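You operate a simulated robot arm through the tools that you are given. There is no shell and no other tool. Be economical: measure what you need, move in short steps, check, and stop when the job is done.

The job below is to be done with a simulated two-armed robot. You get a single attempt, and the scene is never put back.

Task
Carry the white tray feeder with both arms and set it on the top of the white table.
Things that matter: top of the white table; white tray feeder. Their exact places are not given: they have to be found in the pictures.

It is judged by the outcome, as a careful person would: the job done as asked, and still so three seconds after it is handed in. It fails if anything else is knocked over, pushed out of place, dropped, spilled or broken.

Robot
Two 7-joint arms with two-finger grippers on one trunk, on a base that drives. Base frame: it is fixed to the floor where the robot stands at the start and does not move with it; the origin is under the middle of the robot, x ahead of it, y to its left, z up; the surface under the hand at the start is at about z = 820. Units: mm, rad, N and s.
The left shoulder is at the start at [60, 123, 945], the right one opposite. With the tool pointing down near the work surface each hand reaches from about 360 to 800 mm from the robot's upright axis, wherever it stands, measured 20 degrees to its own side. Places, roughly: top of the white table [-1400, 900, 800]. Payload 1.47 kg a hand.
The tool frame of a hand sits at the grasp point between the pads (the TCP): z along the fingers, y along the line on which they close. The tips reach 16 mm beyond it. Largest opening 87 mm; the body of the gripper starts 55 mm behind the TCP.
Orientation is that of the tool frame in the base frame, as a unit quaternion [w, x, y, z]. With the fingers straight down and closing along the base's y, the tool's x points along the base's -x, its y along +y and its z along -z.

Tools
- The arms move only by the tool step_arm. It takes "left_steps", "right_steps" or both (then of equal length, played together; a hand with none holds still); each is a list of rows, each an object of numbers (a shift or turn left out is 0, a gripper value left out holds the last): "fingers": the finger opening in mm, from 0 to 87; "dx", "dy", "dz": the shift along the base's x, y, z in mm; "rx", "ry", "rz": the turn, a rotation vector about the base's x, y, z in rad. In form: [{"fingers": .., "dx": .., "dy": .., "dz": .., "rx": .., "ry": .., "rz": ..}, ...]. A call has 1 to 8 rows; each row shifts and turns the commanded pose from where the row before left it. Each row takes 0.2 s and may step no farther than 50 mm and 0.15 rad from the row before; otherwise, or with a gripper value out of range, the whole call is refused. A pose out of reach is approached as far as the arm can. The call stops where the force on the tool passes 40 N (or 10 N more than at its start, if that is more) or the arm is blocked; 0.2 s more then pass. The fingers move at their own pace (about 153 mm/s each) and stop on an object; they squeeze with about 28 N. The grip force told is the motor's: it shows also when the fingers shut on nothing. Time passes only in rows, and 0.2 s behind the last, so rows that do not move let the fingers close. It gives the time, the measured TCP pose, the force on the tool (base axes), the opening and the grip force at its end, in the units of the frame above (readings bear some noise), with the torque about the TCP (base axes, N m) and any sound that the robot's microphone picked up, and new pictures: "views" is both (left out), scene, wrist or none (wrist: the cameras of the hands that moved).
- Cameras (640 x 400 px; columns grow to the right, rows downward): "scene" is now at [87.2, -26.4, 1503.1]; the picture's right is [-0.34, -0.94, 0.00], its down [-0.68, 0.25, -0.69] and it looks along [0.65, -0.23, -0.72] (base axes); focal length 294 px, centre (320, 200). "left" rides on the left gripper at [73, -12, -90] in its tool frame; the picture's right is [0.16, 0.99, 0.00], its down [-0.72, 0.12, -0.68] and it looks along [-0.67, 0.11, 0.73] (tool axes); focal length 247 px, centre (320, 200). "right" rides on the right gripper at [73, 12, -90] in its tool frame; the picture's right is [-0.16, 0.99, 0.00], its down [-0.72, -0.12, -0.68] and it looks along [-0.67, -0.11, 0.73] (tool axes); focal length 247 px, centre (320, 200).
- slide_trunk(by): slides the trunk up (or, below 0, down) by that many mm; the arms and the scene camera ride with it, the base frame stays. It gives what a move gives, with no picture.
- roll_base(legs): drives the robot by 1 to 6 legs, each [ahead, left, turn to the left] in mm, mm and rad, along the robot's own axes; the way and the turn of a leg run together, so that a leg with both is an arc; at most 1500 mm and 3.142 rad a leg. The arms and the cameras ride along, it lands a little off, and it stops where it bumps. It gives what a move gives, and a new picture of the scene camera.
- pan_tilt(pan, tilt): turns the head with the scene camera to pan (to the left, within 2.094 rad either way) and tilt (down, from -0.506 to 1.204), counted from straight ahead of the robot. It gives what a move gives, and a new picture of the scene camera.
- pixel_to_xyz(camera, pixels): for up to 12 pixels [column, row] of the newest picture of that camera ("zoom" is the newest enlarged one), the place [x, y, z] in the base frame of the surface seen there, good to about 3 mm. No time passes.
- inspect(camera, box): a new picture of the part [left, top, right, bottom] of that camera's present view, enlarged. No time passes.
- job_done(): hands the job in; it is judged then, once.

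Work in short steps. Measure before you move; look again where a grasp or a placing could have gone wrong, and mend it. You have 80 turns and 260 pictures in all, those below and enlarged ones among them. Open the grippers and draw the arms clear of the work before you hand the job in, unless the task says otherwise; then end with one line.

The tools are called after ">>>" as name(argument=value, ...) on one line, values as JSON. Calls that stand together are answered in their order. step_arm: Moves the arms, as the interface text tells. Its arguments: {"type":"object","properties":{"left_steps":{"type":"array","items":{"type":"object","properties":{"fingers":{"type":"number"},"dx":{"type":"number"},"dy":{"type":"number"},"dz":{"type":"number"},"rx":{"type":"number"},"ry":{"type":"number"},"rz":{"type":"number"}}}},"right_steps":{"type":"array","items":{"type":"object","properties":{"fingers":{"type":"number"},"dx":{"type":"number"},"dy":{"type":"number"},"dz":{"type":"number"},"rx":{"type":"number"},"ry":{"type":"number"},"rz":{"type":"number"}}}},"views":{"type":"string","enum":["both","scene","wrist","none"]}},"required":[]} The other tools are called the same way: slide_trunk (by) slides the trunk up or down; roll_base (legs) drives the base; pan_tilt (pan, tilt) turns the head that bears the scene camera; pixel_to_xyz (camera, pixels) gives the place of the surface under pixels of a picture; inspect (camera, box) takes an enlarged picture of a part of a camera's view; job_done () hands the job in.

At the start:

```text
t: 0.0
left_tool_pos: [500.8, -3.3, 1060.2]
left_tcp_rot: [-0.001, 0.001, 1.0, 0.0]
left_contact_force: [1.5, 0.2, -0.4]
left_ft_torque: [0.02, 0.0, 0.03]
left_width: 87.0
left_grip_force: 0.1
right_tool_pos: [468.6, -453.1, 1069.1]
right_tcp_rot: [0.001, 0.0, 1.0, 0.0]
right_contact_force: [0.0, -0.4, -0.8]
right_ft_torque: [0.01, 0.02, 0.01]
right_width: 87.2
right_grip_force: 0.0
trunk travel left (down, up): [-100.0, 130.0]
robot x, y, heading: [1.4, 1.8, -0.004]
head pan, tilt: [-0.346, 0.808]
```

scene: 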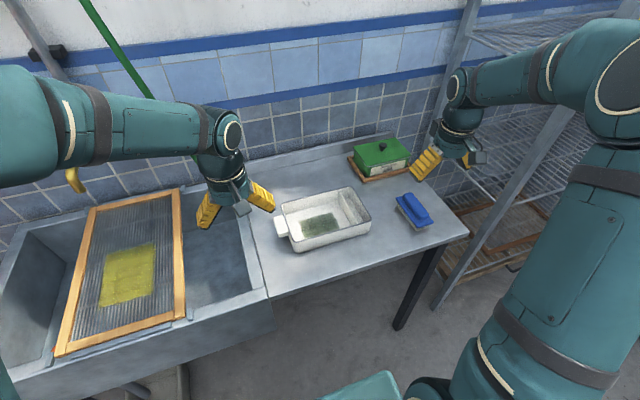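
right: 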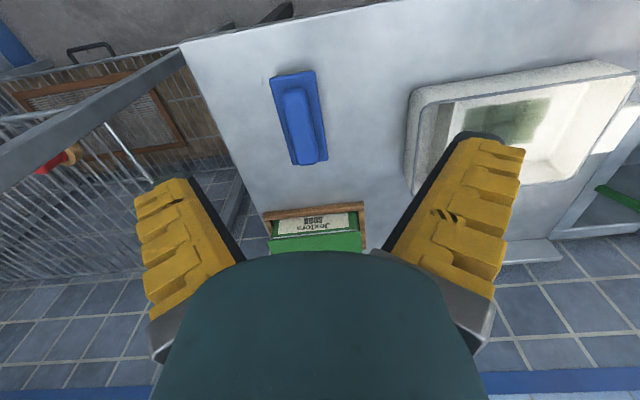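
left: 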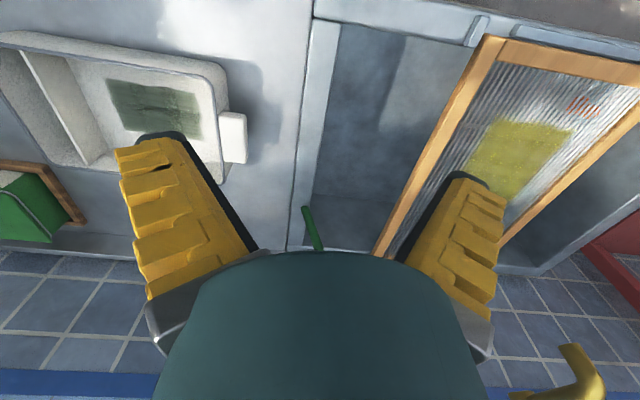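

The white tray feeder appears to be at about (322,220) in the scene picture. I enlarge it to see its form before measuring.

>>> inspect(camera="scene", box=[250, 160, 400, 260])

>>> pixel_to_xyz(camera="scene", pixels=[[282, 204], [352, 189], [370, 216], [294, 245], [320, 222], [281, 228], [345, 260], [413, 208], [380, 158], [290, 215], [360, 200], [265, 260]])

```text
4.00 times, centred on (325, 210) of scene
```

zoom: 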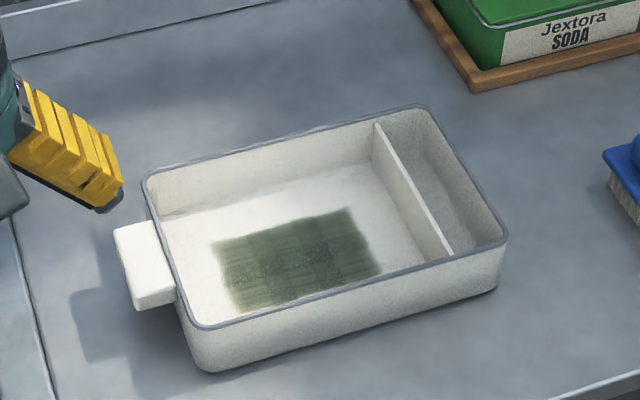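

```text
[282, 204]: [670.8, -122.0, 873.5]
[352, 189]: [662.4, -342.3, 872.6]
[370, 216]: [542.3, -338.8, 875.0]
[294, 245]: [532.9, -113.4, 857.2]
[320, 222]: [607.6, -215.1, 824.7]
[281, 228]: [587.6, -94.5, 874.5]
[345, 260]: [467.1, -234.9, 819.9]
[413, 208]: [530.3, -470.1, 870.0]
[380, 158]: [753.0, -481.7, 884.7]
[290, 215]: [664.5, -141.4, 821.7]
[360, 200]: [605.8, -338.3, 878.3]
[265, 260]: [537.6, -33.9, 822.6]
```

The tray has a tab handle on its left end, with thin walls and a rim at z≈875. I measure the rim and handle finely in the zoom picture, then turn the head to find the white table.

>>> pixel_to_xyz(camera="zoom", pixels=[[130, 240], [155, 265], [125, 232], [152, 297], [150, 180], [192, 325], [505, 240], [425, 108], [470, 175], [168, 250], [380, 128], [452, 252]])

>>> inspect(camera="left", box=[0, 20, 260, 190])

>>> inspect(camera="right", box=[380, 40, 640, 210])

>>> pan_tilt(pan=2.09, tilt=0.5)

```text
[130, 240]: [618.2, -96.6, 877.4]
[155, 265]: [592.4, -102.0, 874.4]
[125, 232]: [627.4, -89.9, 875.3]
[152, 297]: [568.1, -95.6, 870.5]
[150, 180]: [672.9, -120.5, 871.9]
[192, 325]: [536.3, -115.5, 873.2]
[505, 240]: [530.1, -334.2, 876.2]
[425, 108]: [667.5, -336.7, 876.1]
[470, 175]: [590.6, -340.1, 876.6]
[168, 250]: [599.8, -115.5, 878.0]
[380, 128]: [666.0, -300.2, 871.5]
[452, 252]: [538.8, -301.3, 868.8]
```

```text
2.35 times, centred on (130, 105) of left
```

zoom: 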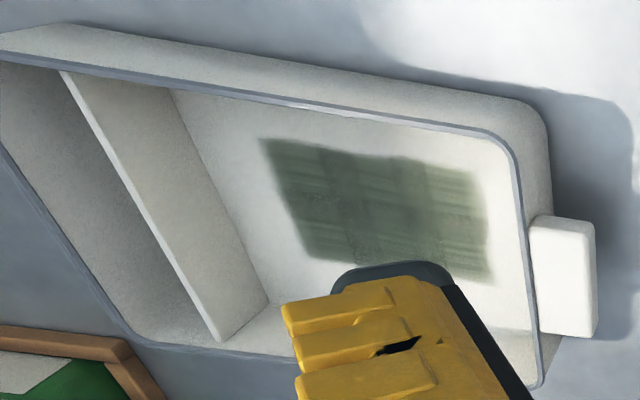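

```text
2.35 times, centred on (510, 125) of right
```

zoom: 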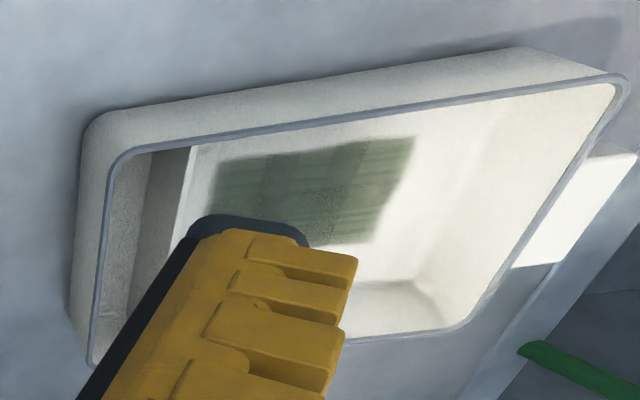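

```text
t: 2.2
left_tool_pos: [499.9, -4.0, 1061.2]
left_tcp_rot: [0.0, 0.0, 1.0, 0.0]
left_contact_force: [0.2, 0.1, 1.3]
left_ft_torque: [0.0, 0.0, -0.04]
left_width: 86.8
left_grip_force: 0.0
right_tool_pos: [468.8, -452.6, 1069.5]
right_tcp_rot: [0.0, 0.0, 1.0, 0.001]
right_contact_force: [-0.1, 0.2, -0.8]
right_ft_torque: [0.01, 0.0, 0.02]
right_width: 87.0
right_grip_force: 0.1
trunk travel left (down, up): [-100.0, 130.0]
robot x, y, heading: [-2.6, -1.5, -0.003]
head pan, tilt: [2.089, 0.499]
```

scene: 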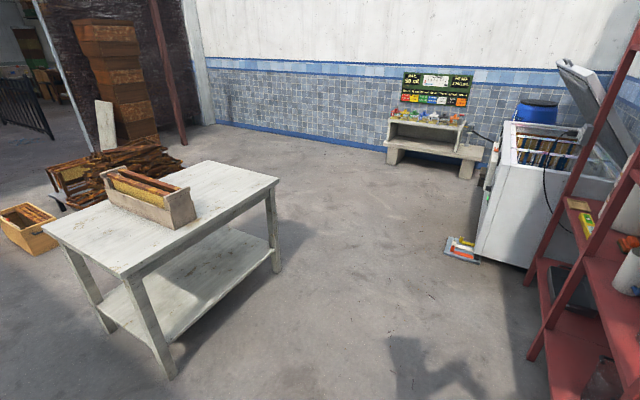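

The white table is at (160,220) with a wooden box of frames standing on its far part. I measure its corners, the box, and obstacles on the way.

>>> pixel_to_xyz(camera="scene", pixels=[[44, 229], [120, 276], [277, 180], [208, 162], [178, 228], [196, 212], [106, 203], [105, 184], [170, 378], [270, 272], [440, 300], [530, 360]])

>>> inspect(camera="scene", box=[40, 140, 290, 300])

```text
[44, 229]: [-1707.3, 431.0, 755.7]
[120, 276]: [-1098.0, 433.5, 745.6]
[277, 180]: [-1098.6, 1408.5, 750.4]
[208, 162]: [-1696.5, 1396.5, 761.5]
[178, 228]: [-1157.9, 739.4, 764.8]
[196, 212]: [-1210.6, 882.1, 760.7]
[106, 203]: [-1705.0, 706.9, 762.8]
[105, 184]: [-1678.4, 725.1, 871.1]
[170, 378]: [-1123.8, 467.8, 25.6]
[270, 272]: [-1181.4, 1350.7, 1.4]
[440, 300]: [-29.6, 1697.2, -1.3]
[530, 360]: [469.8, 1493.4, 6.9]
```

```text
2.50 times, centred on (165, 220) of scene
```

zoom: 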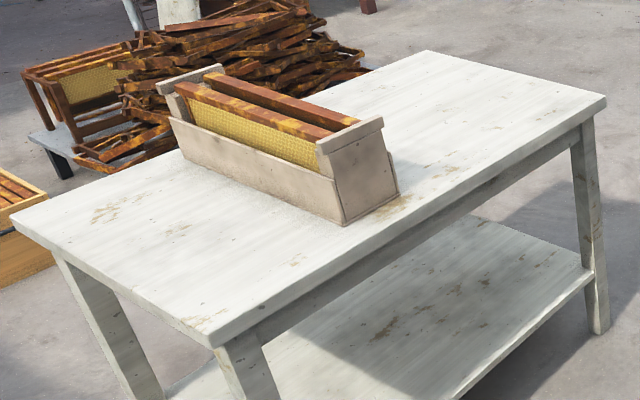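

The tabletop lies at z≈757, spanning x −1707..−1098, y 432..1408. The box occupies y≈710–885, so the part y 900–1400 is free. I look at the right side now to see whether the robot can shift right to centre on the tray.

>>> pan_tilt(pan=-0.7, tilt=0.75)

```text
t: 4.7
left_tool_pos: [500.0, -4.2, 1060.9]
left_tcp_rot: [-0.001, 0.001, 1.0, -0.001]
left_contact_force: [1.0, -0.5, -0.9]
left_ft_torque: [-0.01, -0.03, -0.01]
left_width: 87.0
left_grip_force: 0.0
right_tool_pos: [468.1, -453.8, 1070.1]
right_tcp_rot: [-0.001, 0.001, 1.0, 0.0]
right_contact_force: [0.3, 0.2, 0.1]
right_ft_torque: [0.0, 0.01, 0.02]
right_width: 87.0
right_grip_force: 0.1
trunk travel left (down, up): [-100.0, 130.0]
robot x, y, heading: [0.3, 0.6, -0.001]
head pan, tilt: [-0.7, 0.75]
```

scene: 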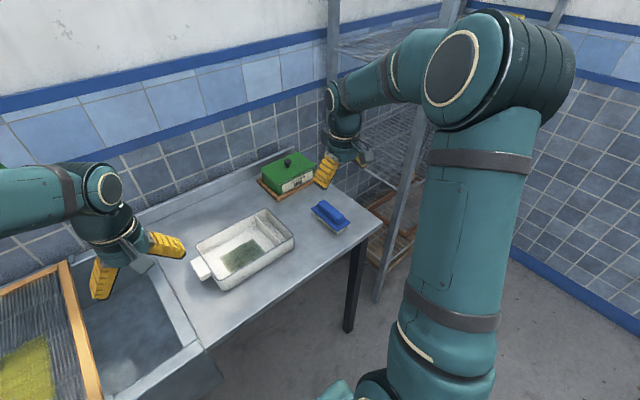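

The right elbow could come near the rack post at (400,210). I measure both before deciding whether to shift the base.

>>> pixel_to_xyz(camera="scene", pixels=[[400, 210], [380, 285], [455, 60], [540, 60], [395, 70], [331, 60], [352, 320], [260, 320], [205, 345], [430, 125], [384, 223]])

```text
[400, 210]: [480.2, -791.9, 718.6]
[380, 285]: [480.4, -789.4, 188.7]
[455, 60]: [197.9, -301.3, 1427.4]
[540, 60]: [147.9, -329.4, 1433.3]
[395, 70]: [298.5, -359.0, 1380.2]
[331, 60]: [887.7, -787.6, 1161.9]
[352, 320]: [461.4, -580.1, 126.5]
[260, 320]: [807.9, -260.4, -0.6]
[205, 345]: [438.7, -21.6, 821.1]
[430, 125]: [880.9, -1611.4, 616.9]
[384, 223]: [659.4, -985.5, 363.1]
```

The rack is at y≈−790 and the arm is inside y≈−500, so a shift of 150 mm is safe. I first draw the right hand inward, then shift the base to the right.

>>> step_arm(right_steps=[{"dy": 30}, {"dy": 30}, {"dy": 30}], views="none")

>>> roll_base(legs=[[0, -150, 0]])

```text
t: 5.5
left_tool_pos: [500.2, -2.4, 1059.8]
left_tcp_rot: [0.001, -0.001, 1.0, -0.001]
left_contact_force: [0.3, 0.5, 0.7]
left_ft_torque: [-0.04, 0.05, 0.01]
left_width: 87.1
left_grip_force: 0.1
right_tool_pos: [468.7, -361.9, 1068.4]
right_tcp_rot: [0.0, -0.001, 1.0, -0.001]
right_contact_force: [-0.4, -0.6, -0.4]
right_ft_torque: [0.0, -0.01, 0.0]
right_width: 86.7
right_grip_force: 0.0
trunk travel left (down, up): [-100.0, 130.0]
robot x, y, heading: [-0.8, 1.9, 0.004]
head pan, tilt: [-0.7, 0.75]
```

```text
t: 7.4
left_tool_pos: [500.6, -153.0, 1061.1]
left_tcp_rot: [-0.001, 0.001, 1.0, 0.001]
left_contact_force: [-0.7, -0.3, 0.6]
left_ft_torque: [0.0, -0.01, 0.02]
left_width: 87.1
left_grip_force: 0.1
right_tool_pos: [467.7, -512.9, 1068.0]
right_tcp_rot: [0.0, 0.001, 1.0, 0.0]
right_contact_force: [-0.6, -0.7, 0.3]
right_ft_torque: [-0.02, 0.01, -0.02]
right_width: 87.0
right_grip_force: 0.0
trunk travel left (down, up): [-100.0, 130.0]
robot x, y, heading: [4.9, -146.9, -0.003]
head pan, tilt: [-0.7, 0.75]
```

scene: 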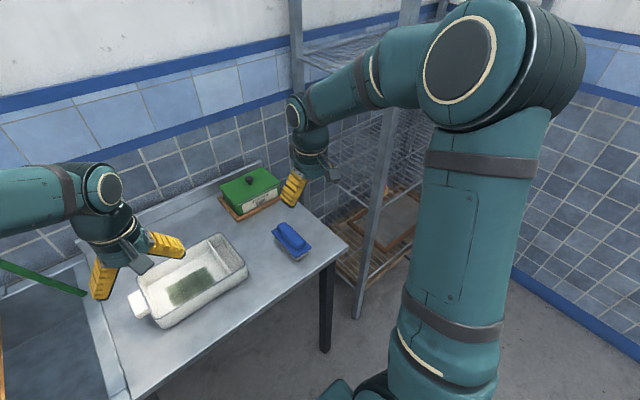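

The base landed well. I turn the head to face the tray and measure the handle and wall edges from here.

>>> pan_tilt(pan=-0.1, tilt=0.85)

>>> inspect(camera="scene", box=[230, 130, 430, 255])

```text
t: 8.4
left_tool_pos: [499.6, -153.2, 1061.3]
left_tcp_rot: [0.0, 0.002, 1.0, 0.0]
left_contact_force: [0.1, 0.2, 0.0]
left_ft_torque: [-0.01, -0.02, 0.04]
left_width: 87.0
left_grip_force: 0.1
right_tool_pos: [467.9, -511.9, 1069.4]
right_tcp_rot: [-0.001, 0.003, 1.0, 0.0]
right_contact_force: [-0.4, 0.0, -0.3]
right_ft_torque: [-0.05, -0.01, -0.01]
right_width: 87.1
right_grip_force: 0.1
trunk travel left (down, up): [-100.0, 130.0]
robot x, y, heading: [-2.3, -147.4, -0.002]
head pan, tilt: [-0.099, 0.85]
```

scene: 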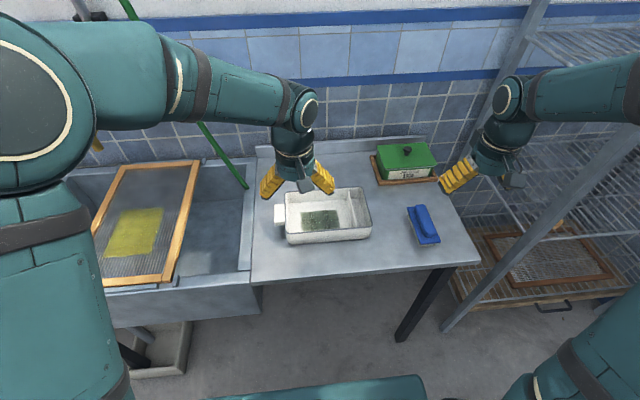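

```text
3.20 times, centred on (330, 192) of scene
```

zoom: 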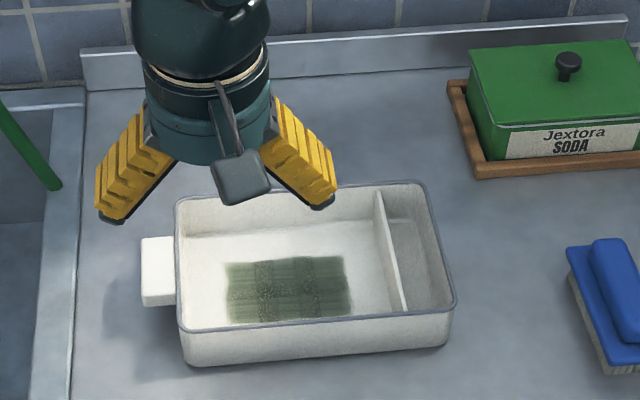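

I measure the handle's outer edge, the rim on both ends, and the divider.

>>> pixel_to_xyz(camera="zoom", pixels=[[144, 242], [146, 288], [170, 240], [172, 285], [178, 265], [183, 265], [442, 250], [446, 250], [436, 250], [395, 255], [145, 302], [195, 260]])

```text
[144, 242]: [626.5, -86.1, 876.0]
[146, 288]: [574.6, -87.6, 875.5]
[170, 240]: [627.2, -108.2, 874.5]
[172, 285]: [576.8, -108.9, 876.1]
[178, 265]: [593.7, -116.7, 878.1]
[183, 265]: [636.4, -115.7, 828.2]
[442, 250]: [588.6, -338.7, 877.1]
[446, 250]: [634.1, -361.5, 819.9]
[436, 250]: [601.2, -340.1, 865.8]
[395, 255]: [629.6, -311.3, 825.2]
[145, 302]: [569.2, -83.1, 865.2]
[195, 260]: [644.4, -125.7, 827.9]
```

Handle: y −84..−113, x 575–627, with the end wall to −119; the right end wall is at y≈−339. I bring both hands above these at z≈960, with openings of 70 and 40 mm.

>>> step_arm(left_steps=[{"dx": 17, "dy": 9, "dz": -16, "fingers": 70}, {"dx": 17, "dy": 9, "dz": -17}, {"dx": 17, "dy": 9, "dz": -17}, {"dx": 17, "dy": 8, "dz": -17}, {"dx": 17, "dy": 8, "dz": -17}, {"dx": 16, "dy": 9, "dz": -17}], right_steps=[{"dx": 22, "dy": 29, "dz": -18, "fingers": 40}, {"dx": 22, "dy": 29, "dz": -18}, {"dx": 22, "dy": 29, "dz": -18}, {"dx": 22, "dy": 29, "dz": -18}, {"dx": 22, "dy": 29, "dz": -18}, {"dx": 22, "dy": 28, "dz": -19}])

```text
t: 9.8
left_tool_pos: [603.9, -100.3, 958.8]
left_tcp_rot: [-0.001, 0.002, 1.0, 0.0]
left_contact_force: [0.2, 0.4, 0.7]
left_ft_torque: [0.0, 0.01, -0.04]
left_width: 73.6
left_grip_force: 2.7
right_tool_pos: [602.0, -338.7, 958.1]
right_tcp_rot: [0.0, 0.002, 1.0, 0.0]
right_contact_force: [-0.3, 0.3, -0.5]
right_ft_torque: [-0.02, 0.0, 0.0]
right_width: 45.8
right_grip_force: 4.2
trunk travel left (down, up): [-100.0, 130.0]
robot x, y, heading: [0.4, -143.8, 0.006]
head pan, tilt: [-0.099, 0.85]
```

scene: 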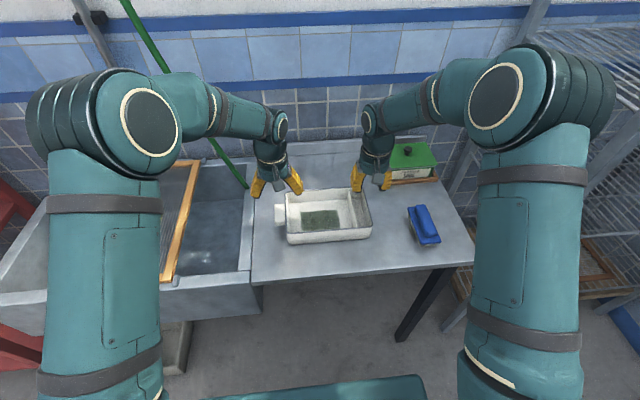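
right: 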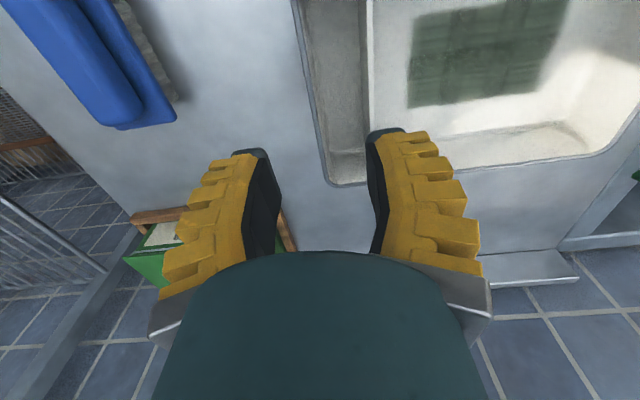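
left: 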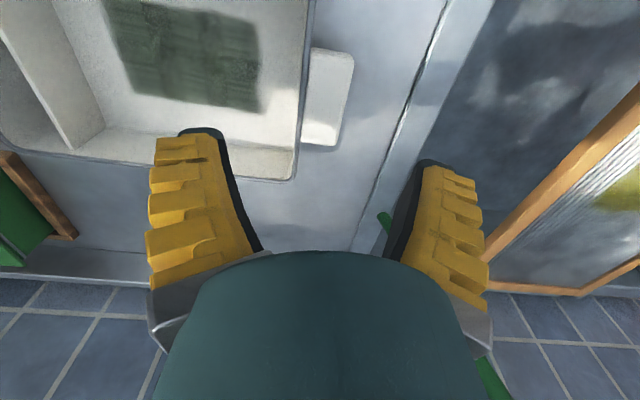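

Both hands are aligned. I lower 58 mm so that the tips are just above the rim (tips ≈884), narrowing the right opening to 32, and look again.

>>> step_arm(left_steps=[{"dz": -20, "dx": -2, "fingers": 66}, {"dz": -20}, {"dz": -18}], right_steps=[{"dz": -20, "fingers": 32}, {"dz": -20}, {"dz": -18}])

>>> inspect(camera="scene", box=[240, 140, 400, 250])

```text
t: 10.6
left_tool_pos: [601.2, -102.2, 901.0]
left_tcp_rot: [0.0, 0.002, 1.0, -0.001]
left_contact_force: [-0.1, 0.1, -0.3]
left_ft_torque: [0.04, 0.03, 0.01]
left_width: 70.4
left_grip_force: 2.9
right_tool_pos: [601.1, -339.3, 901.1]
right_tcp_rot: [0.0, 0.002, 1.0, 0.0]
right_contact_force: [-0.4, 0.1, 0.7]
right_ft_torque: [0.03, 0.04, -0.01]
right_width: 38.2
right_grip_force: 4.7
trunk travel left (down, up): [-100.0, 130.0]
robot x, y, heading: [-1.1, -153.8, -0.003]
head pan, tilt: [-0.099, 0.85]
```

scene: 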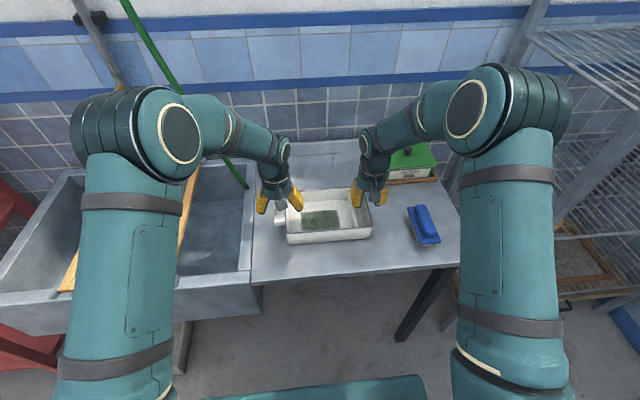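
right: 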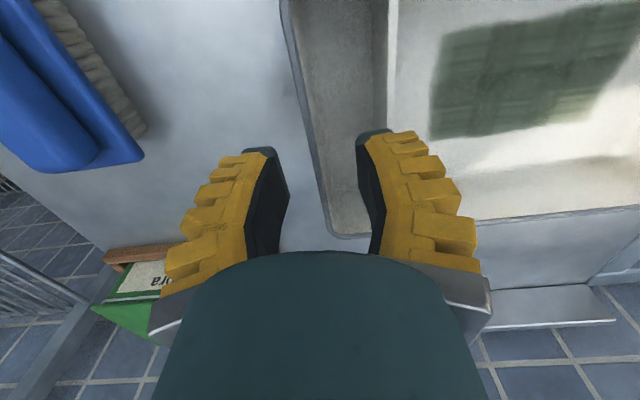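
left: 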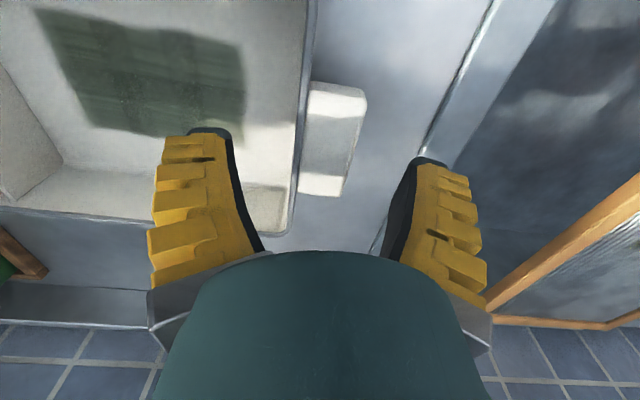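

```text
3.64 times, centred on (320, 195) of scene
```

zoom: 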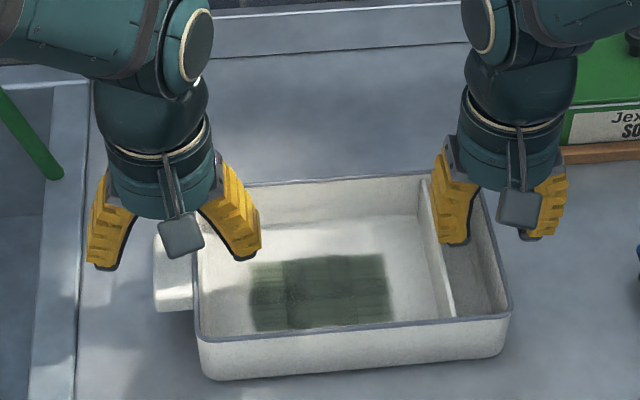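

The right inner finger is over the narrow compartment and the left fingers straddle handle and wall. I lower 38 mm, with tips to about z 847.

>>> step_arm(left_steps=[{"dz": 0}, {"dz": -14}, {"dz": -12}, {"dz": -12}], right_steps=[{"fingers": 26, "dy": -2}, {"dz": -14}, {"dz": -12}, {"dz": -12}])

>>> inspect(camera="scene", box=[240, 140, 400, 250])

```text
t: 11.6
left_tool_pos: [600.0, -101.4, 861.3]
left_tcp_rot: [-0.001, 0.002, 1.0, -0.001]
left_contact_force: [0.5, -0.8, -0.4]
left_ft_torque: [-0.03, -0.02, -0.02]
left_width: 70.0
left_grip_force: 2.7
right_tool_pos: [600.3, -340.4, 861.7]
right_tcp_rot: [-0.002, 0.001, 1.0, -0.001]
right_contact_force: [1.0, 0.4, -1.0]
right_ft_torque: [0.0, 0.01, 0.01]
right_width: 31.8
right_grip_force: 4.2
trunk travel left (down, up): [-100.0, 130.0]
robot x, y, heading: [2.1, -145.2, -0.001]
head pan, tilt: [-0.099, 0.85]
```

scene: 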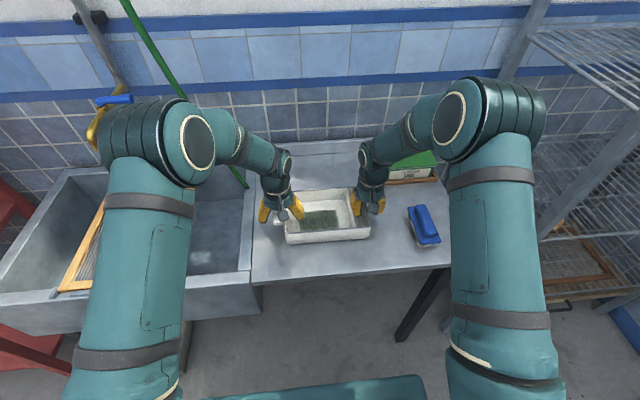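
right: 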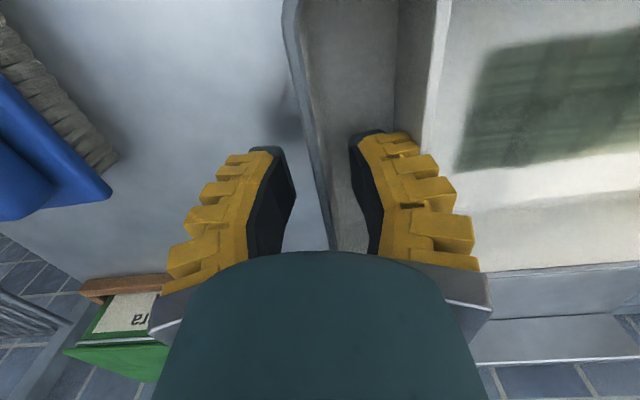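
left: 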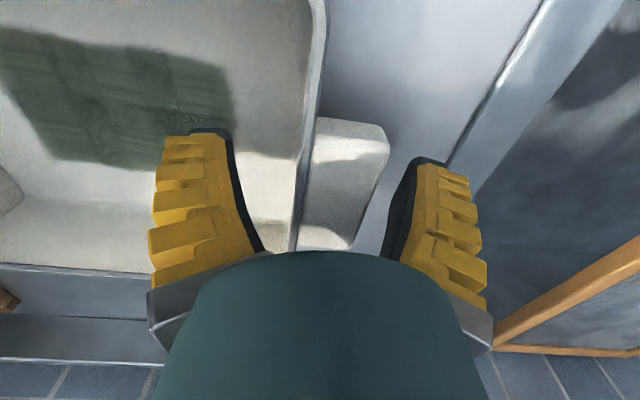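

```text
3.64 times, centred on (320, 195) of scene
```

zoom: 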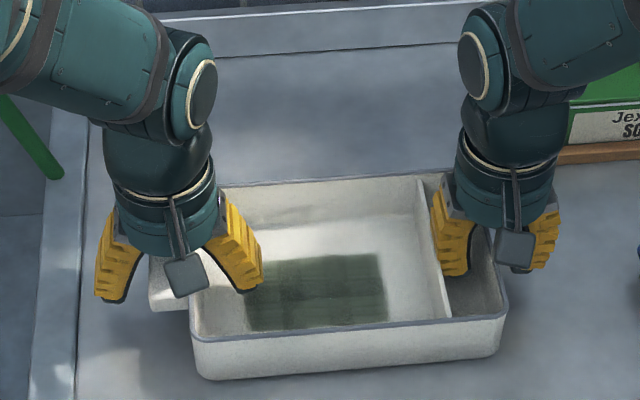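

Both pairs of fingers straddle properly with no contact force. I close both grippers.

>>> step_arm(left_steps=[{"fingers": 30}, {"fingers": 20}, {}, {}], right_steps=[{"fingers": 10}, {"fingers": 0}, {}, {}])

```text
t: 12.6
left_tool_pos: [599.7, -100.8, 864.6]
left_tcp_rot: [0.001, 0.0, 1.0, 0.001]
left_contact_force: [3.3, 14.3, 12.2]
left_ft_torque: [0.17, 0.08, -0.07]
left_width: 28.2
left_grip_force: 27.6
right_tool_pos: [599.7, -342.1, 864.8]
right_tcp_rot: [0.0, 0.003, 1.0, -0.002]
right_contact_force: [0.7, -17.0, 2.0]
right_ft_torque: [-0.1, 0.21, 0.02]
right_width: 6.0
right_grip_force: 28.3
trunk travel left (down, up): [-100.0, 130.0]
robot x, y, heading: [0.7, -146.4, -0.001]
head pan, tilt: [-0.099, 0.85]
```

scene: 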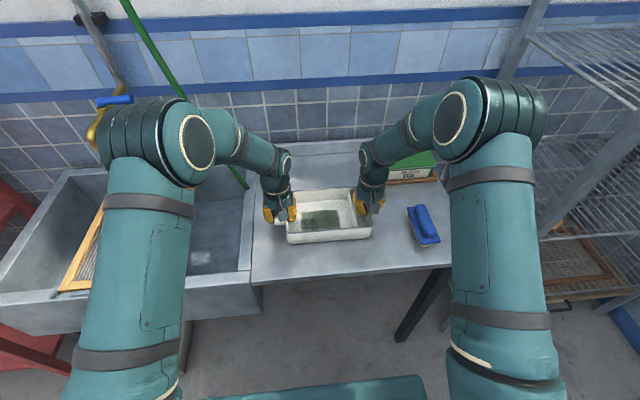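
right: 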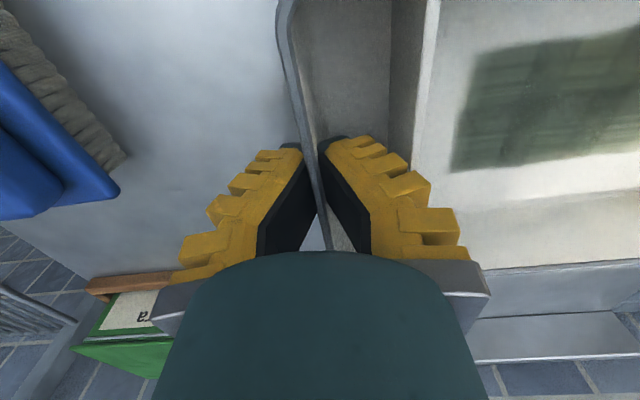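
left: 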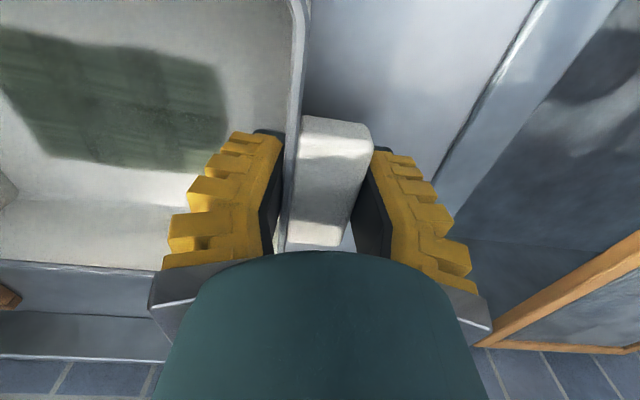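

Both grips hold (28 mm and 6 mm) with a slight outward push of about 15 N between the hands. I relax this by 1 mm each and lift a little to test.

>>> step_arm(left_steps=[{"dy": 1}, {"dz": 5}, {"dz": 10}, {"dz": 10}], right_steps=[{"dy": -1}, {"dz": 5}, {"dz": 10}, {"dz": 10}], views="scene")

>>> inspect(camera="scene", box=[240, 140, 400, 250])

```text
t: 13.6
left_tool_pos: [597.5, -99.9, 888.7]
left_tcp_rot: [0.0, 0.001, 1.0, 0.0]
left_contact_force: [1.9, 13.5, -0.9]
left_ft_torque: [0.15, 0.04, 0.25]
left_width: 25.0
left_grip_force: 28.5
right_tool_pos: [599.3, -342.5, 887.9]
right_tcp_rot: [0.0, 0.001, 1.0, 0.0]
right_contact_force: [-1.6, -13.5, -0.2]
right_ft_torque: [-0.08, -0.09, 0.08]
right_width: 6.0
right_grip_force: 28.2
trunk travel left (down, up): [-100.0, 130.0]
robot x, y, heading: [-3.2, -147.1, -0.003]
head pan, tilt: [-0.099, 0.85]
```

scene: 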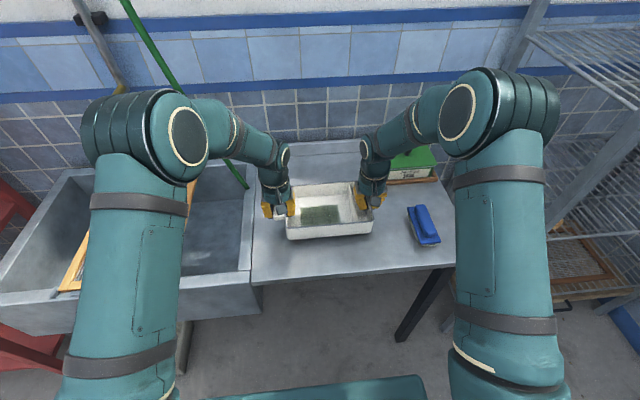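

```text
3.64 times, centred on (320, 195) of scene
```

zoom: 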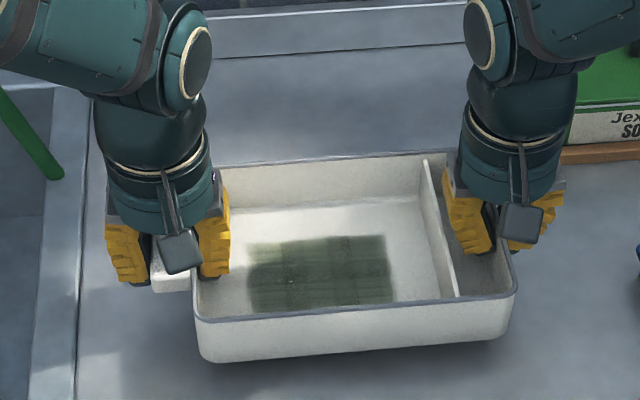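

The tray seems lifted, but the left width dropped from 28 to 25, so I check the rim heights at both ends for slipping.

>>> pixel_to_xyz(camera="zoom", pixels=[[198, 316], [512, 292], [230, 166], [430, 154], [320, 309], [165, 285], [320, 350], [320, 158]])

>>> inspect(camera="left", box=[140, 80, 480, 290])

```text
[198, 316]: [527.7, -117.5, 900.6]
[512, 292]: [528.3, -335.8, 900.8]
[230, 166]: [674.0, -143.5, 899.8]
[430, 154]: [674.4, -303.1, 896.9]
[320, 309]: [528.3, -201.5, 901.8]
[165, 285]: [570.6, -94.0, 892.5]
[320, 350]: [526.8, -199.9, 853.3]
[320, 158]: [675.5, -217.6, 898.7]
```

```text
1.88 times, centred on (310, 185) of left
```

zoom: 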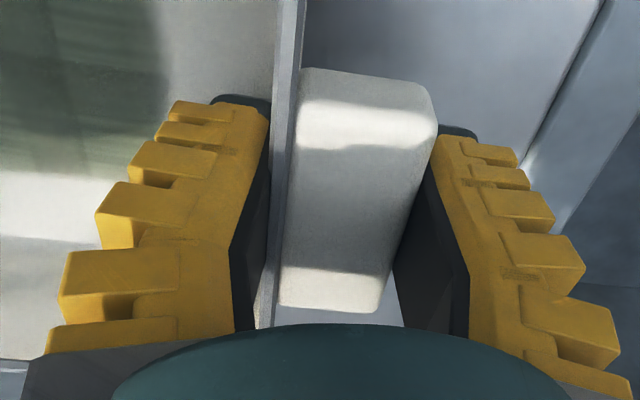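

The tray is level and up 25 mm at both ends (rim 900). I raise the trunk 100 mm, then back away 300 mm from the bench.

>>> slide_trunk(by=100)

>>> roll_base(legs=[[-300, 0, 0]])

```text
t: 15.0
left_tool_pos: [598.7, -100.8, 989.2]
left_tcp_rot: [0.001, 0.001, 1.0, 0.0]
left_contact_force: [0.8, 14.2, -0.5]
left_ft_torque: [0.14, 0.09, 0.09]
left_width: 25.3
left_grip_force: 28.2
right_tool_pos: [599.7, -341.1, 987.4]
right_tcp_rot: [0.0, 0.001, 1.0, 0.0]
right_contact_force: [-0.6, -13.9, -1.5]
right_ft_torque: [-0.08, -0.03, 0.13]
right_width: 5.7
right_grip_force: 28.0
trunk travel left (down, up): [-200.0, 30.0]
robot x, y, heading: [0.5, -149.8, -0.002]
head pan, tilt: [-0.099, 0.85]
```

```text
t: 17.0
left_tool_pos: [298.4, -97.3, 989.7]
left_tcp_rot: [0.0, -0.002, 1.0, 0.0]
left_contact_force: [0.8, 15.3, 0.0]
left_ft_torque: [0.08, -0.01, 0.14]
left_width: 24.9
left_grip_force: 27.8
right_tool_pos: [302.4, -338.5, 987.9]
right_tcp_rot: [0.0, -0.001, 1.0, 0.001]
right_contact_force: [-1.4, -15.1, -0.5]
right_ft_torque: [-0.11, 0.0, 0.11]
right_width: 6.1
right_grip_force: 27.9
trunk travel left (down, up): [-200.0, 30.0]
robot x, y, heading: [-300.8, -149.3, 0.005]
head pan, tilt: [-0.099, 0.85]
```

scene: 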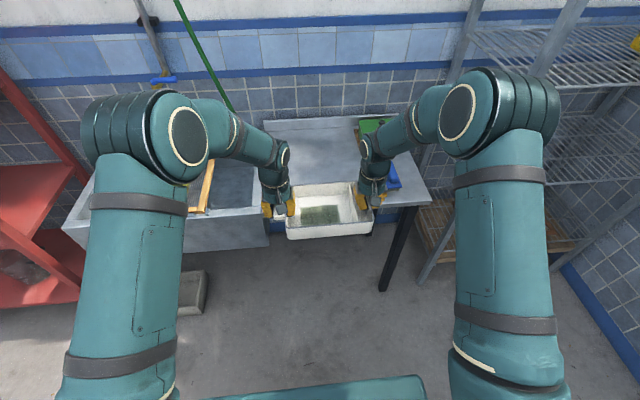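

The tray is carried steadily. I check the red rack on the left before turning, and look left and right.

>>> pixel_to_xyz(camera="scene", pixels=[[78, 180], [78, 290], [10, 85], [200, 310], [380, 300], [225, 240]])

>>> pan_tilt(pan=-1.9, tilt=0.6)

>>> pan_tilt(pan=1.3, tilt=0.6)

```text
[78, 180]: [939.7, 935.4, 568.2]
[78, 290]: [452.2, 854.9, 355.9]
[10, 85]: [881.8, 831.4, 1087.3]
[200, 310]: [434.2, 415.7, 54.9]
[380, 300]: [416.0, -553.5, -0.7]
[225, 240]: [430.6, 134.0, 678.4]
```

```text
t: 18.8
left_tool_pos: [300.4, -95.4, 990.3]
left_tcp_rot: [0.0, -0.002, 1.0, 0.001]
left_contact_force: [1.6, 1.9, -0.2]
left_ft_torque: [0.05, -0.05, 0.14]
left_width: 25.1
left_grip_force: 28.1
right_tool_pos: [301.9, -339.0, 987.6]
right_tcp_rot: [0.0, -0.001, 1.0, 0.0]
right_contact_force: [-0.7, -1.3, -0.3]
right_ft_torque: [0.01, 0.06, 0.09]
right_width: 6.3
right_grip_force: 27.5
trunk travel left (down, up): [-200.0, 30.0]
robot x, y, heading: [-301.0, -146.8, 0.004]
head pan, tilt: [-1.901, 0.6]
```

scene: 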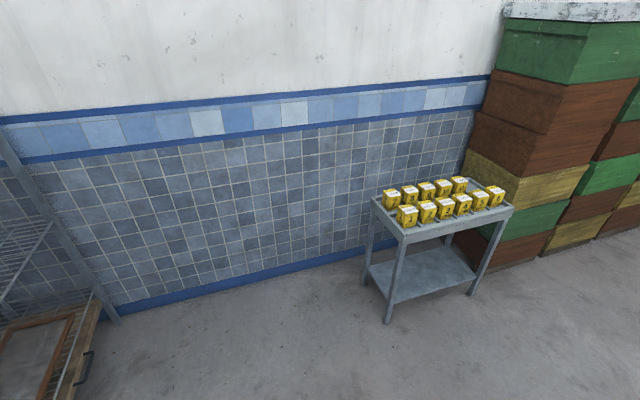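

```text
t: 21.5
left_tool_pos: [299.2, -96.8, 988.4]
left_tcp_rot: [0.001, -0.001, 1.0, 0.0]
left_contact_force: [1.5, 3.6, -0.3]
left_ft_torque: [-0.01, -0.02, 0.09]
left_width: 25.0
left_grip_force: 27.9
right_tool_pos: [303.1, -338.7, 987.2]
right_tcp_rot: [0.001, 0.0, 1.0, 0.0]
right_contact_force: [-0.5, -2.6, -0.1]
right_ft_torque: [-0.04, 0.01, 0.1]
right_width: 6.1
right_grip_force: 28.4
trunk travel left (down, up): [-200.0, 30.0]
robot x, y, heading: [-298.5, -147.7, 0.004]
head pan, tilt: [1.3, 0.6]
```

scene: 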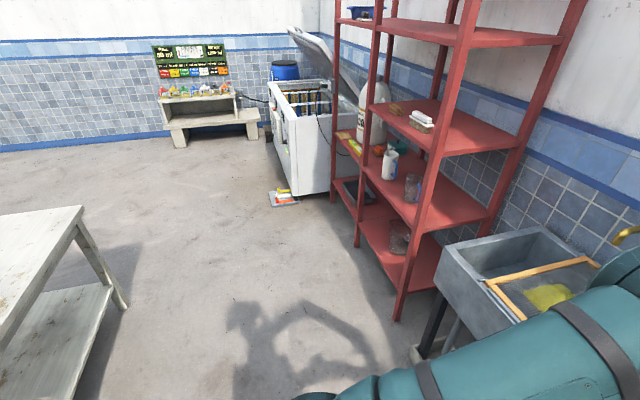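

The surroundings are clear: red rack corner is about 1.1 m away, the trolley on the right is far. I turn left by half, then half again, so that the robot faces −x.

>>> roll_base(legs=[[0, 0, 1.57], [0, 0, 1.567]])

>>> pan_tilt(pan=-0.6, tilt=0.7)

```text
t: 29.7
left_tool_pos: [-891.6, -238.0, 988.7]
left_tcp_rot: [-0.001, 0.999, 0.033, 0.0]
left_contact_force: [-0.9, -4.7, -0.7]
left_ft_torque: [-0.01, 0.02, 0.11]
left_width: 24.6
left_grip_force: 27.5
right_tool_pos: [-912.3, 3.6, 987.4]
right_tcp_rot: [0.001, 0.999, 0.033, 0.0]
right_contact_force: [0.6, 4.8, -0.9]
right_ft_torque: [0.02, -0.02, 0.11]
right_width: 5.9
right_grip_force: 28.0
trunk travel left (down, up): [-200.0, 30.0]
robot x, y, heading: [-302.5, -148.5, -3.074]
head pan, tilt: [1.3, 0.6]
```

scene: 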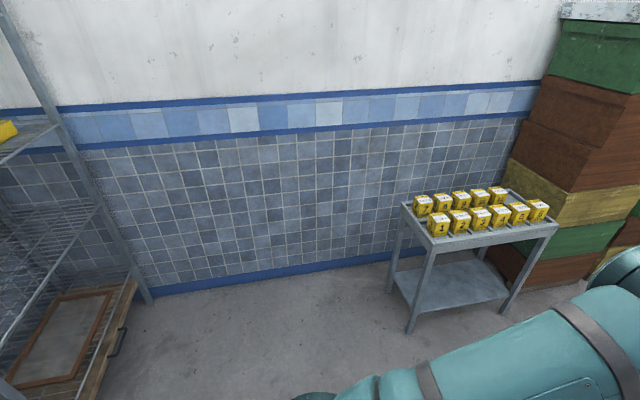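

```text
t: 31.6
left_tool_pos: [-892.1, -236.6, 989.4]
left_tcp_rot: [-0.001, 0.999, 0.033, 0.0]
left_contact_force: [-0.7, 0.0, -0.3]
left_ft_torque: [0.03, 0.04, 0.12]
left_width: 24.9
left_grip_force: 27.9
right_tool_pos: [-910.2, 4.3, 989.3]
right_tcp_rot: [0.001, 0.999, 0.033, 0.001]
right_contact_force: [1.5, 1.7, -1.1]
right_ft_torque: [0.02, -0.07, 0.08]
right_width: 5.9
right_grip_force: 28.1
trunk travel left (down, up): [-200.0, 30.0]
robot x, y, heading: [-296.4, -146.8, -3.078]
head pan, tilt: [-0.6, 0.7]
```

scene: 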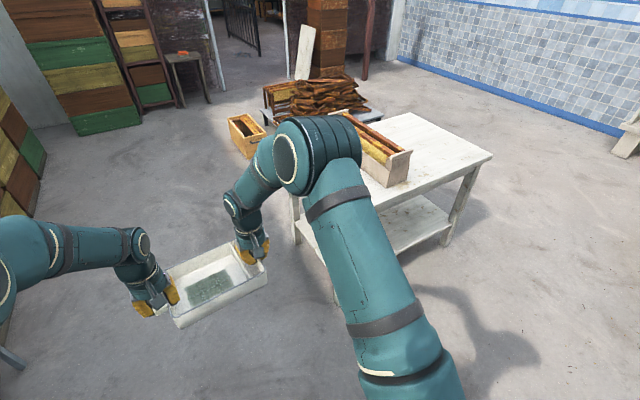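

Heading overshot by 0.065 rad. I correct it, then strafe right 1220 mm towards y≈1075, keeping the tray front (x≈−980) clear of the table edge at −1098.

>>> roll_base(legs=[[0, 0, -0.065], [0, -610, 0]])

>>> roll_base(legs=[[0, -610, 0]])

>>> pan_tilt(pan=0, tilt=0.8)

```text
t: 37.9
left_tool_pos: [-901.9, 407.8, 988.3]
left_tcp_rot: [0.0, 1.0, 0.008, 0.0]
left_contact_force: [-0.6, -1.2, -1.0]
left_ft_torque: [-0.04, 0.0, 0.08]
left_width: 25.0
left_grip_force: 28.0
right_tool_pos: [-908.2, 649.7, 987.3]
right_tcp_rot: [0.0, 1.0, 0.008, 0.001]
right_contact_force: [0.9, 1.2, -0.5]
right_ft_torque: [0.03, 0.02, 0.09]
right_width: 5.9
right_grip_force: 27.6
trunk travel left (down, up): [-200.0, 30.0]
robot x, y, heading: [-304.3, 466.7, -3.125]
head pan, tilt: [-0.6, 0.7]
```

scene: 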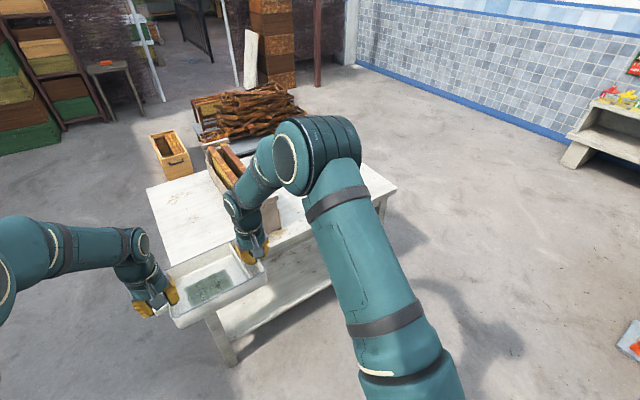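

```text
t: 43.7
left_tool_pos: [-909.1, 1016.1, 989.2]
left_tcp_rot: [-0.001, 1.0, 0.006, 0.0]
left_contact_force: [-0.9, -0.6, -0.2]
left_ft_torque: [-0.01, 0.01, 0.13]
left_width: 24.9
left_grip_force: 28.3
right_tool_pos: [-913.5, 1258.9, 987.9]
right_tcp_rot: [-0.001, 1.0, 0.006, 0.0]
right_contact_force: [0.3, 1.4, -0.8]
right_ft_torque: [0.01, 0.04, 0.12]
right_width: 5.8
right_grip_force: 28.1
trunk travel left (down, up): [-200.0, 30.0]
robot x, y, heading: [-311.3, 1069.9, -3.134]
head pan, tilt: [-0.6, 0.7]
```

scene: 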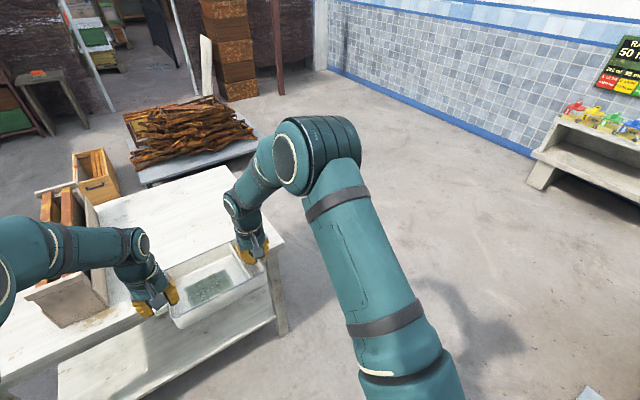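

```text
t: 44.7
left_tool_pos: [-909.2, 1017.4, 989.5]
left_tcp_rot: [0.0, 1.0, 0.005, 0.0]
left_contact_force: [-0.6, -0.5, -0.6]
left_ft_torque: [-0.01, 0.01, 0.11]
left_width: 25.0
left_grip_force: 28.1
right_tool_pos: [-913.9, 1258.5, 988.1]
right_tcp_rot: [0.0, 1.0, 0.005, 0.0]
right_contact_force: [0.8, 0.2, 0.1]
right_ft_torque: [0.02, -0.02, 0.11]
right_width: 6.1
right_grip_force: 27.8
trunk travel left (down, up): [-200.0, 30.0]
robot x, y, heading: [-313.1, 1073.0, -3.131]
head pan, tilt: [0.0, 0.799]
```

scene: 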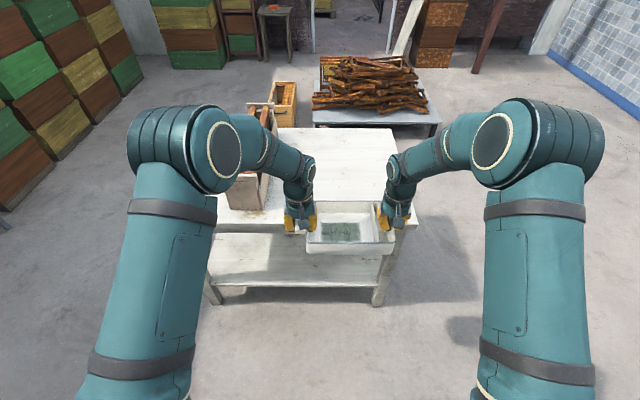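

Now I re-measure the table's near edge, its right side, and the box from here.

>>> pixel_to_xyz(camera="scene", pixels=[[416, 227], [225, 222], [395, 130], [300, 150], [350, 180], [264, 210], [270, 178], [262, 110], [240, 225], [275, 145], [282, 295], [350, 150]])

>>> inspect(camera="scene", box=[200, 90, 440, 300])

```text
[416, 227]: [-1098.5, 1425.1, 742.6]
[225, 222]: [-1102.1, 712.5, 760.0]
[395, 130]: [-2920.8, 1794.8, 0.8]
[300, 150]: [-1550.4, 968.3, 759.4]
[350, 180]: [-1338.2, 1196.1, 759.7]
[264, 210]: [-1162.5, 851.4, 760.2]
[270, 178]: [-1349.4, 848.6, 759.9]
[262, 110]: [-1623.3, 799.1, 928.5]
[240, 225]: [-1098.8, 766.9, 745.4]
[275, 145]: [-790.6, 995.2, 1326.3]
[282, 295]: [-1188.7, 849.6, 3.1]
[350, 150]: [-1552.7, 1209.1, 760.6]
```

```text
1.90 times, centred on (320, 195) of scene
```

zoom: 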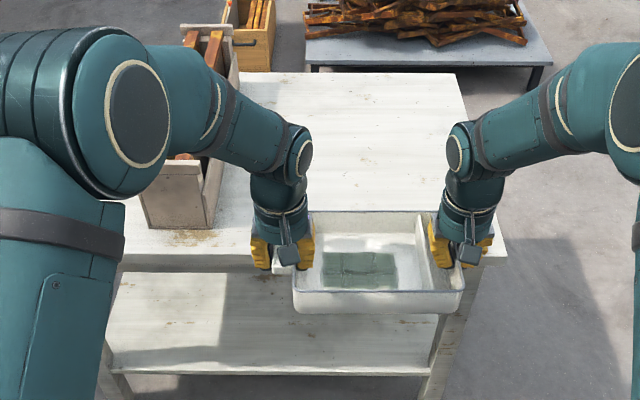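

The top is at z=760, the box's side at y≈850, and the tray spans y≈1018–1258: clear by >100 mm. I drive 350 mm ahead, over the table at carrying height.

>>> roll_base(legs=[[350, 0, 0]])

>>> inspect(camera="scene", box=[200, 90, 440, 300])

```text
t: 46.9
left_tool_pos: [-1251.0, 1013.2, 989.3]
left_tcp_rot: [0.0, 1.0, 0.004, 0.0]
left_contact_force: [-1.5, 0.3, -1.3]
left_ft_torque: [0.02, -0.04, 0.14]
left_width: 25.0
left_grip_force: 27.8
right_tool_pos: [-1254.7, 1257.0, 987.2]
right_tcp_rot: [0.0, 1.0, 0.004, 0.0]
right_contact_force: [0.8, 0.2, -1.1]
right_ft_torque: [-0.02, -0.04, 0.13]
right_width: 5.9
right_grip_force: 28.2
trunk travel left (down, up): [-200.0, 30.0]
robot x, y, heading: [-652.5, 1067.4, -3.135]
head pan, tilt: [0.0, 0.799]
```

scene: 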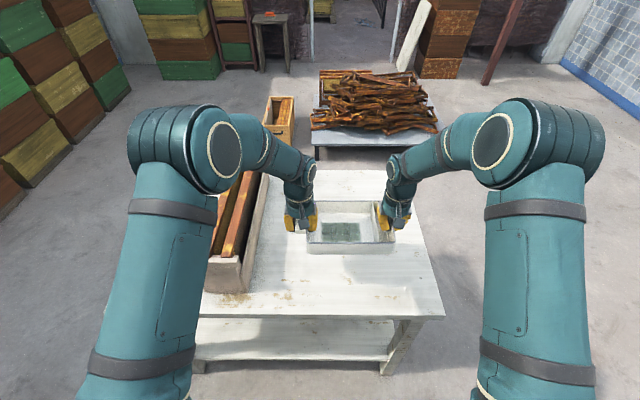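

```text
1.90 times, centred on (320, 195) of scene
```

zoom: 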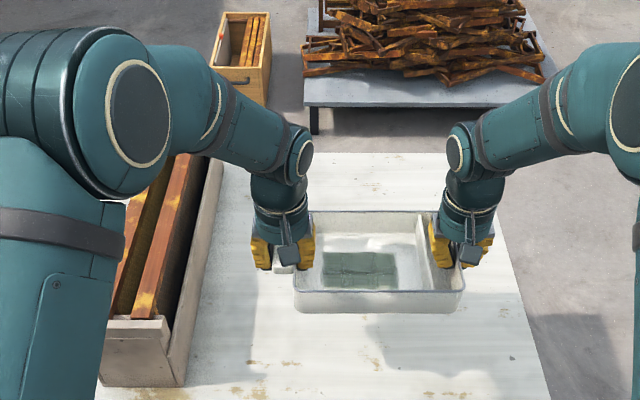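

The tray is over the free part of the table, level. I lower the trunk 150 mm (tray bottom from ≈944 to ≈794), then check.

>>> slide_trunk(by=-150)

>>> inspect(camera="scene", box=[220, 120, 460, 280])

```text
t: 48.7
left_tool_pos: [-1249.9, 1014.0, 838.0]
left_tcp_rot: [0.0, 1.0, 0.004, -0.001]
left_contact_force: [-1.4, 0.5, -1.0]
left_ft_torque: [-0.04, 0.06, 0.13]
left_width: 25.0
left_grip_force: 28.0
right_tool_pos: [-1255.0, 1256.9, 837.9]
right_tcp_rot: [0.0, 1.0, 0.004, 0.0]
right_contact_force: [0.4, 0.8, -2.1]
right_ft_torque: [0.03, -0.08, 0.11]
right_width: 5.7
right_grip_force: 28.5
trunk travel left (down, up): [-50.0, 180.0]
robot x, y, heading: [-649.6, 1071.9, -3.134]
head pan, tilt: [0.0, 0.799]
```

```text
2.50 times, centred on (340, 200) of scene
```

zoom: 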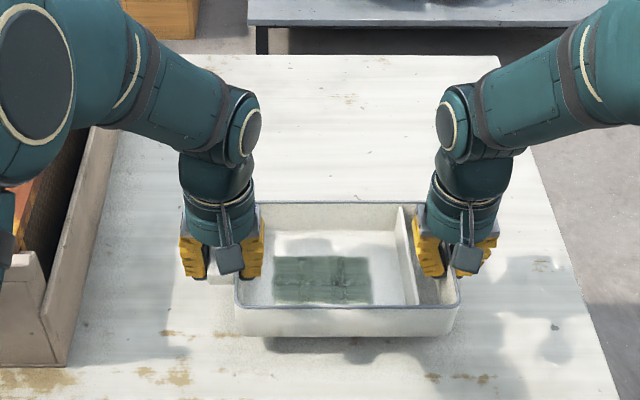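

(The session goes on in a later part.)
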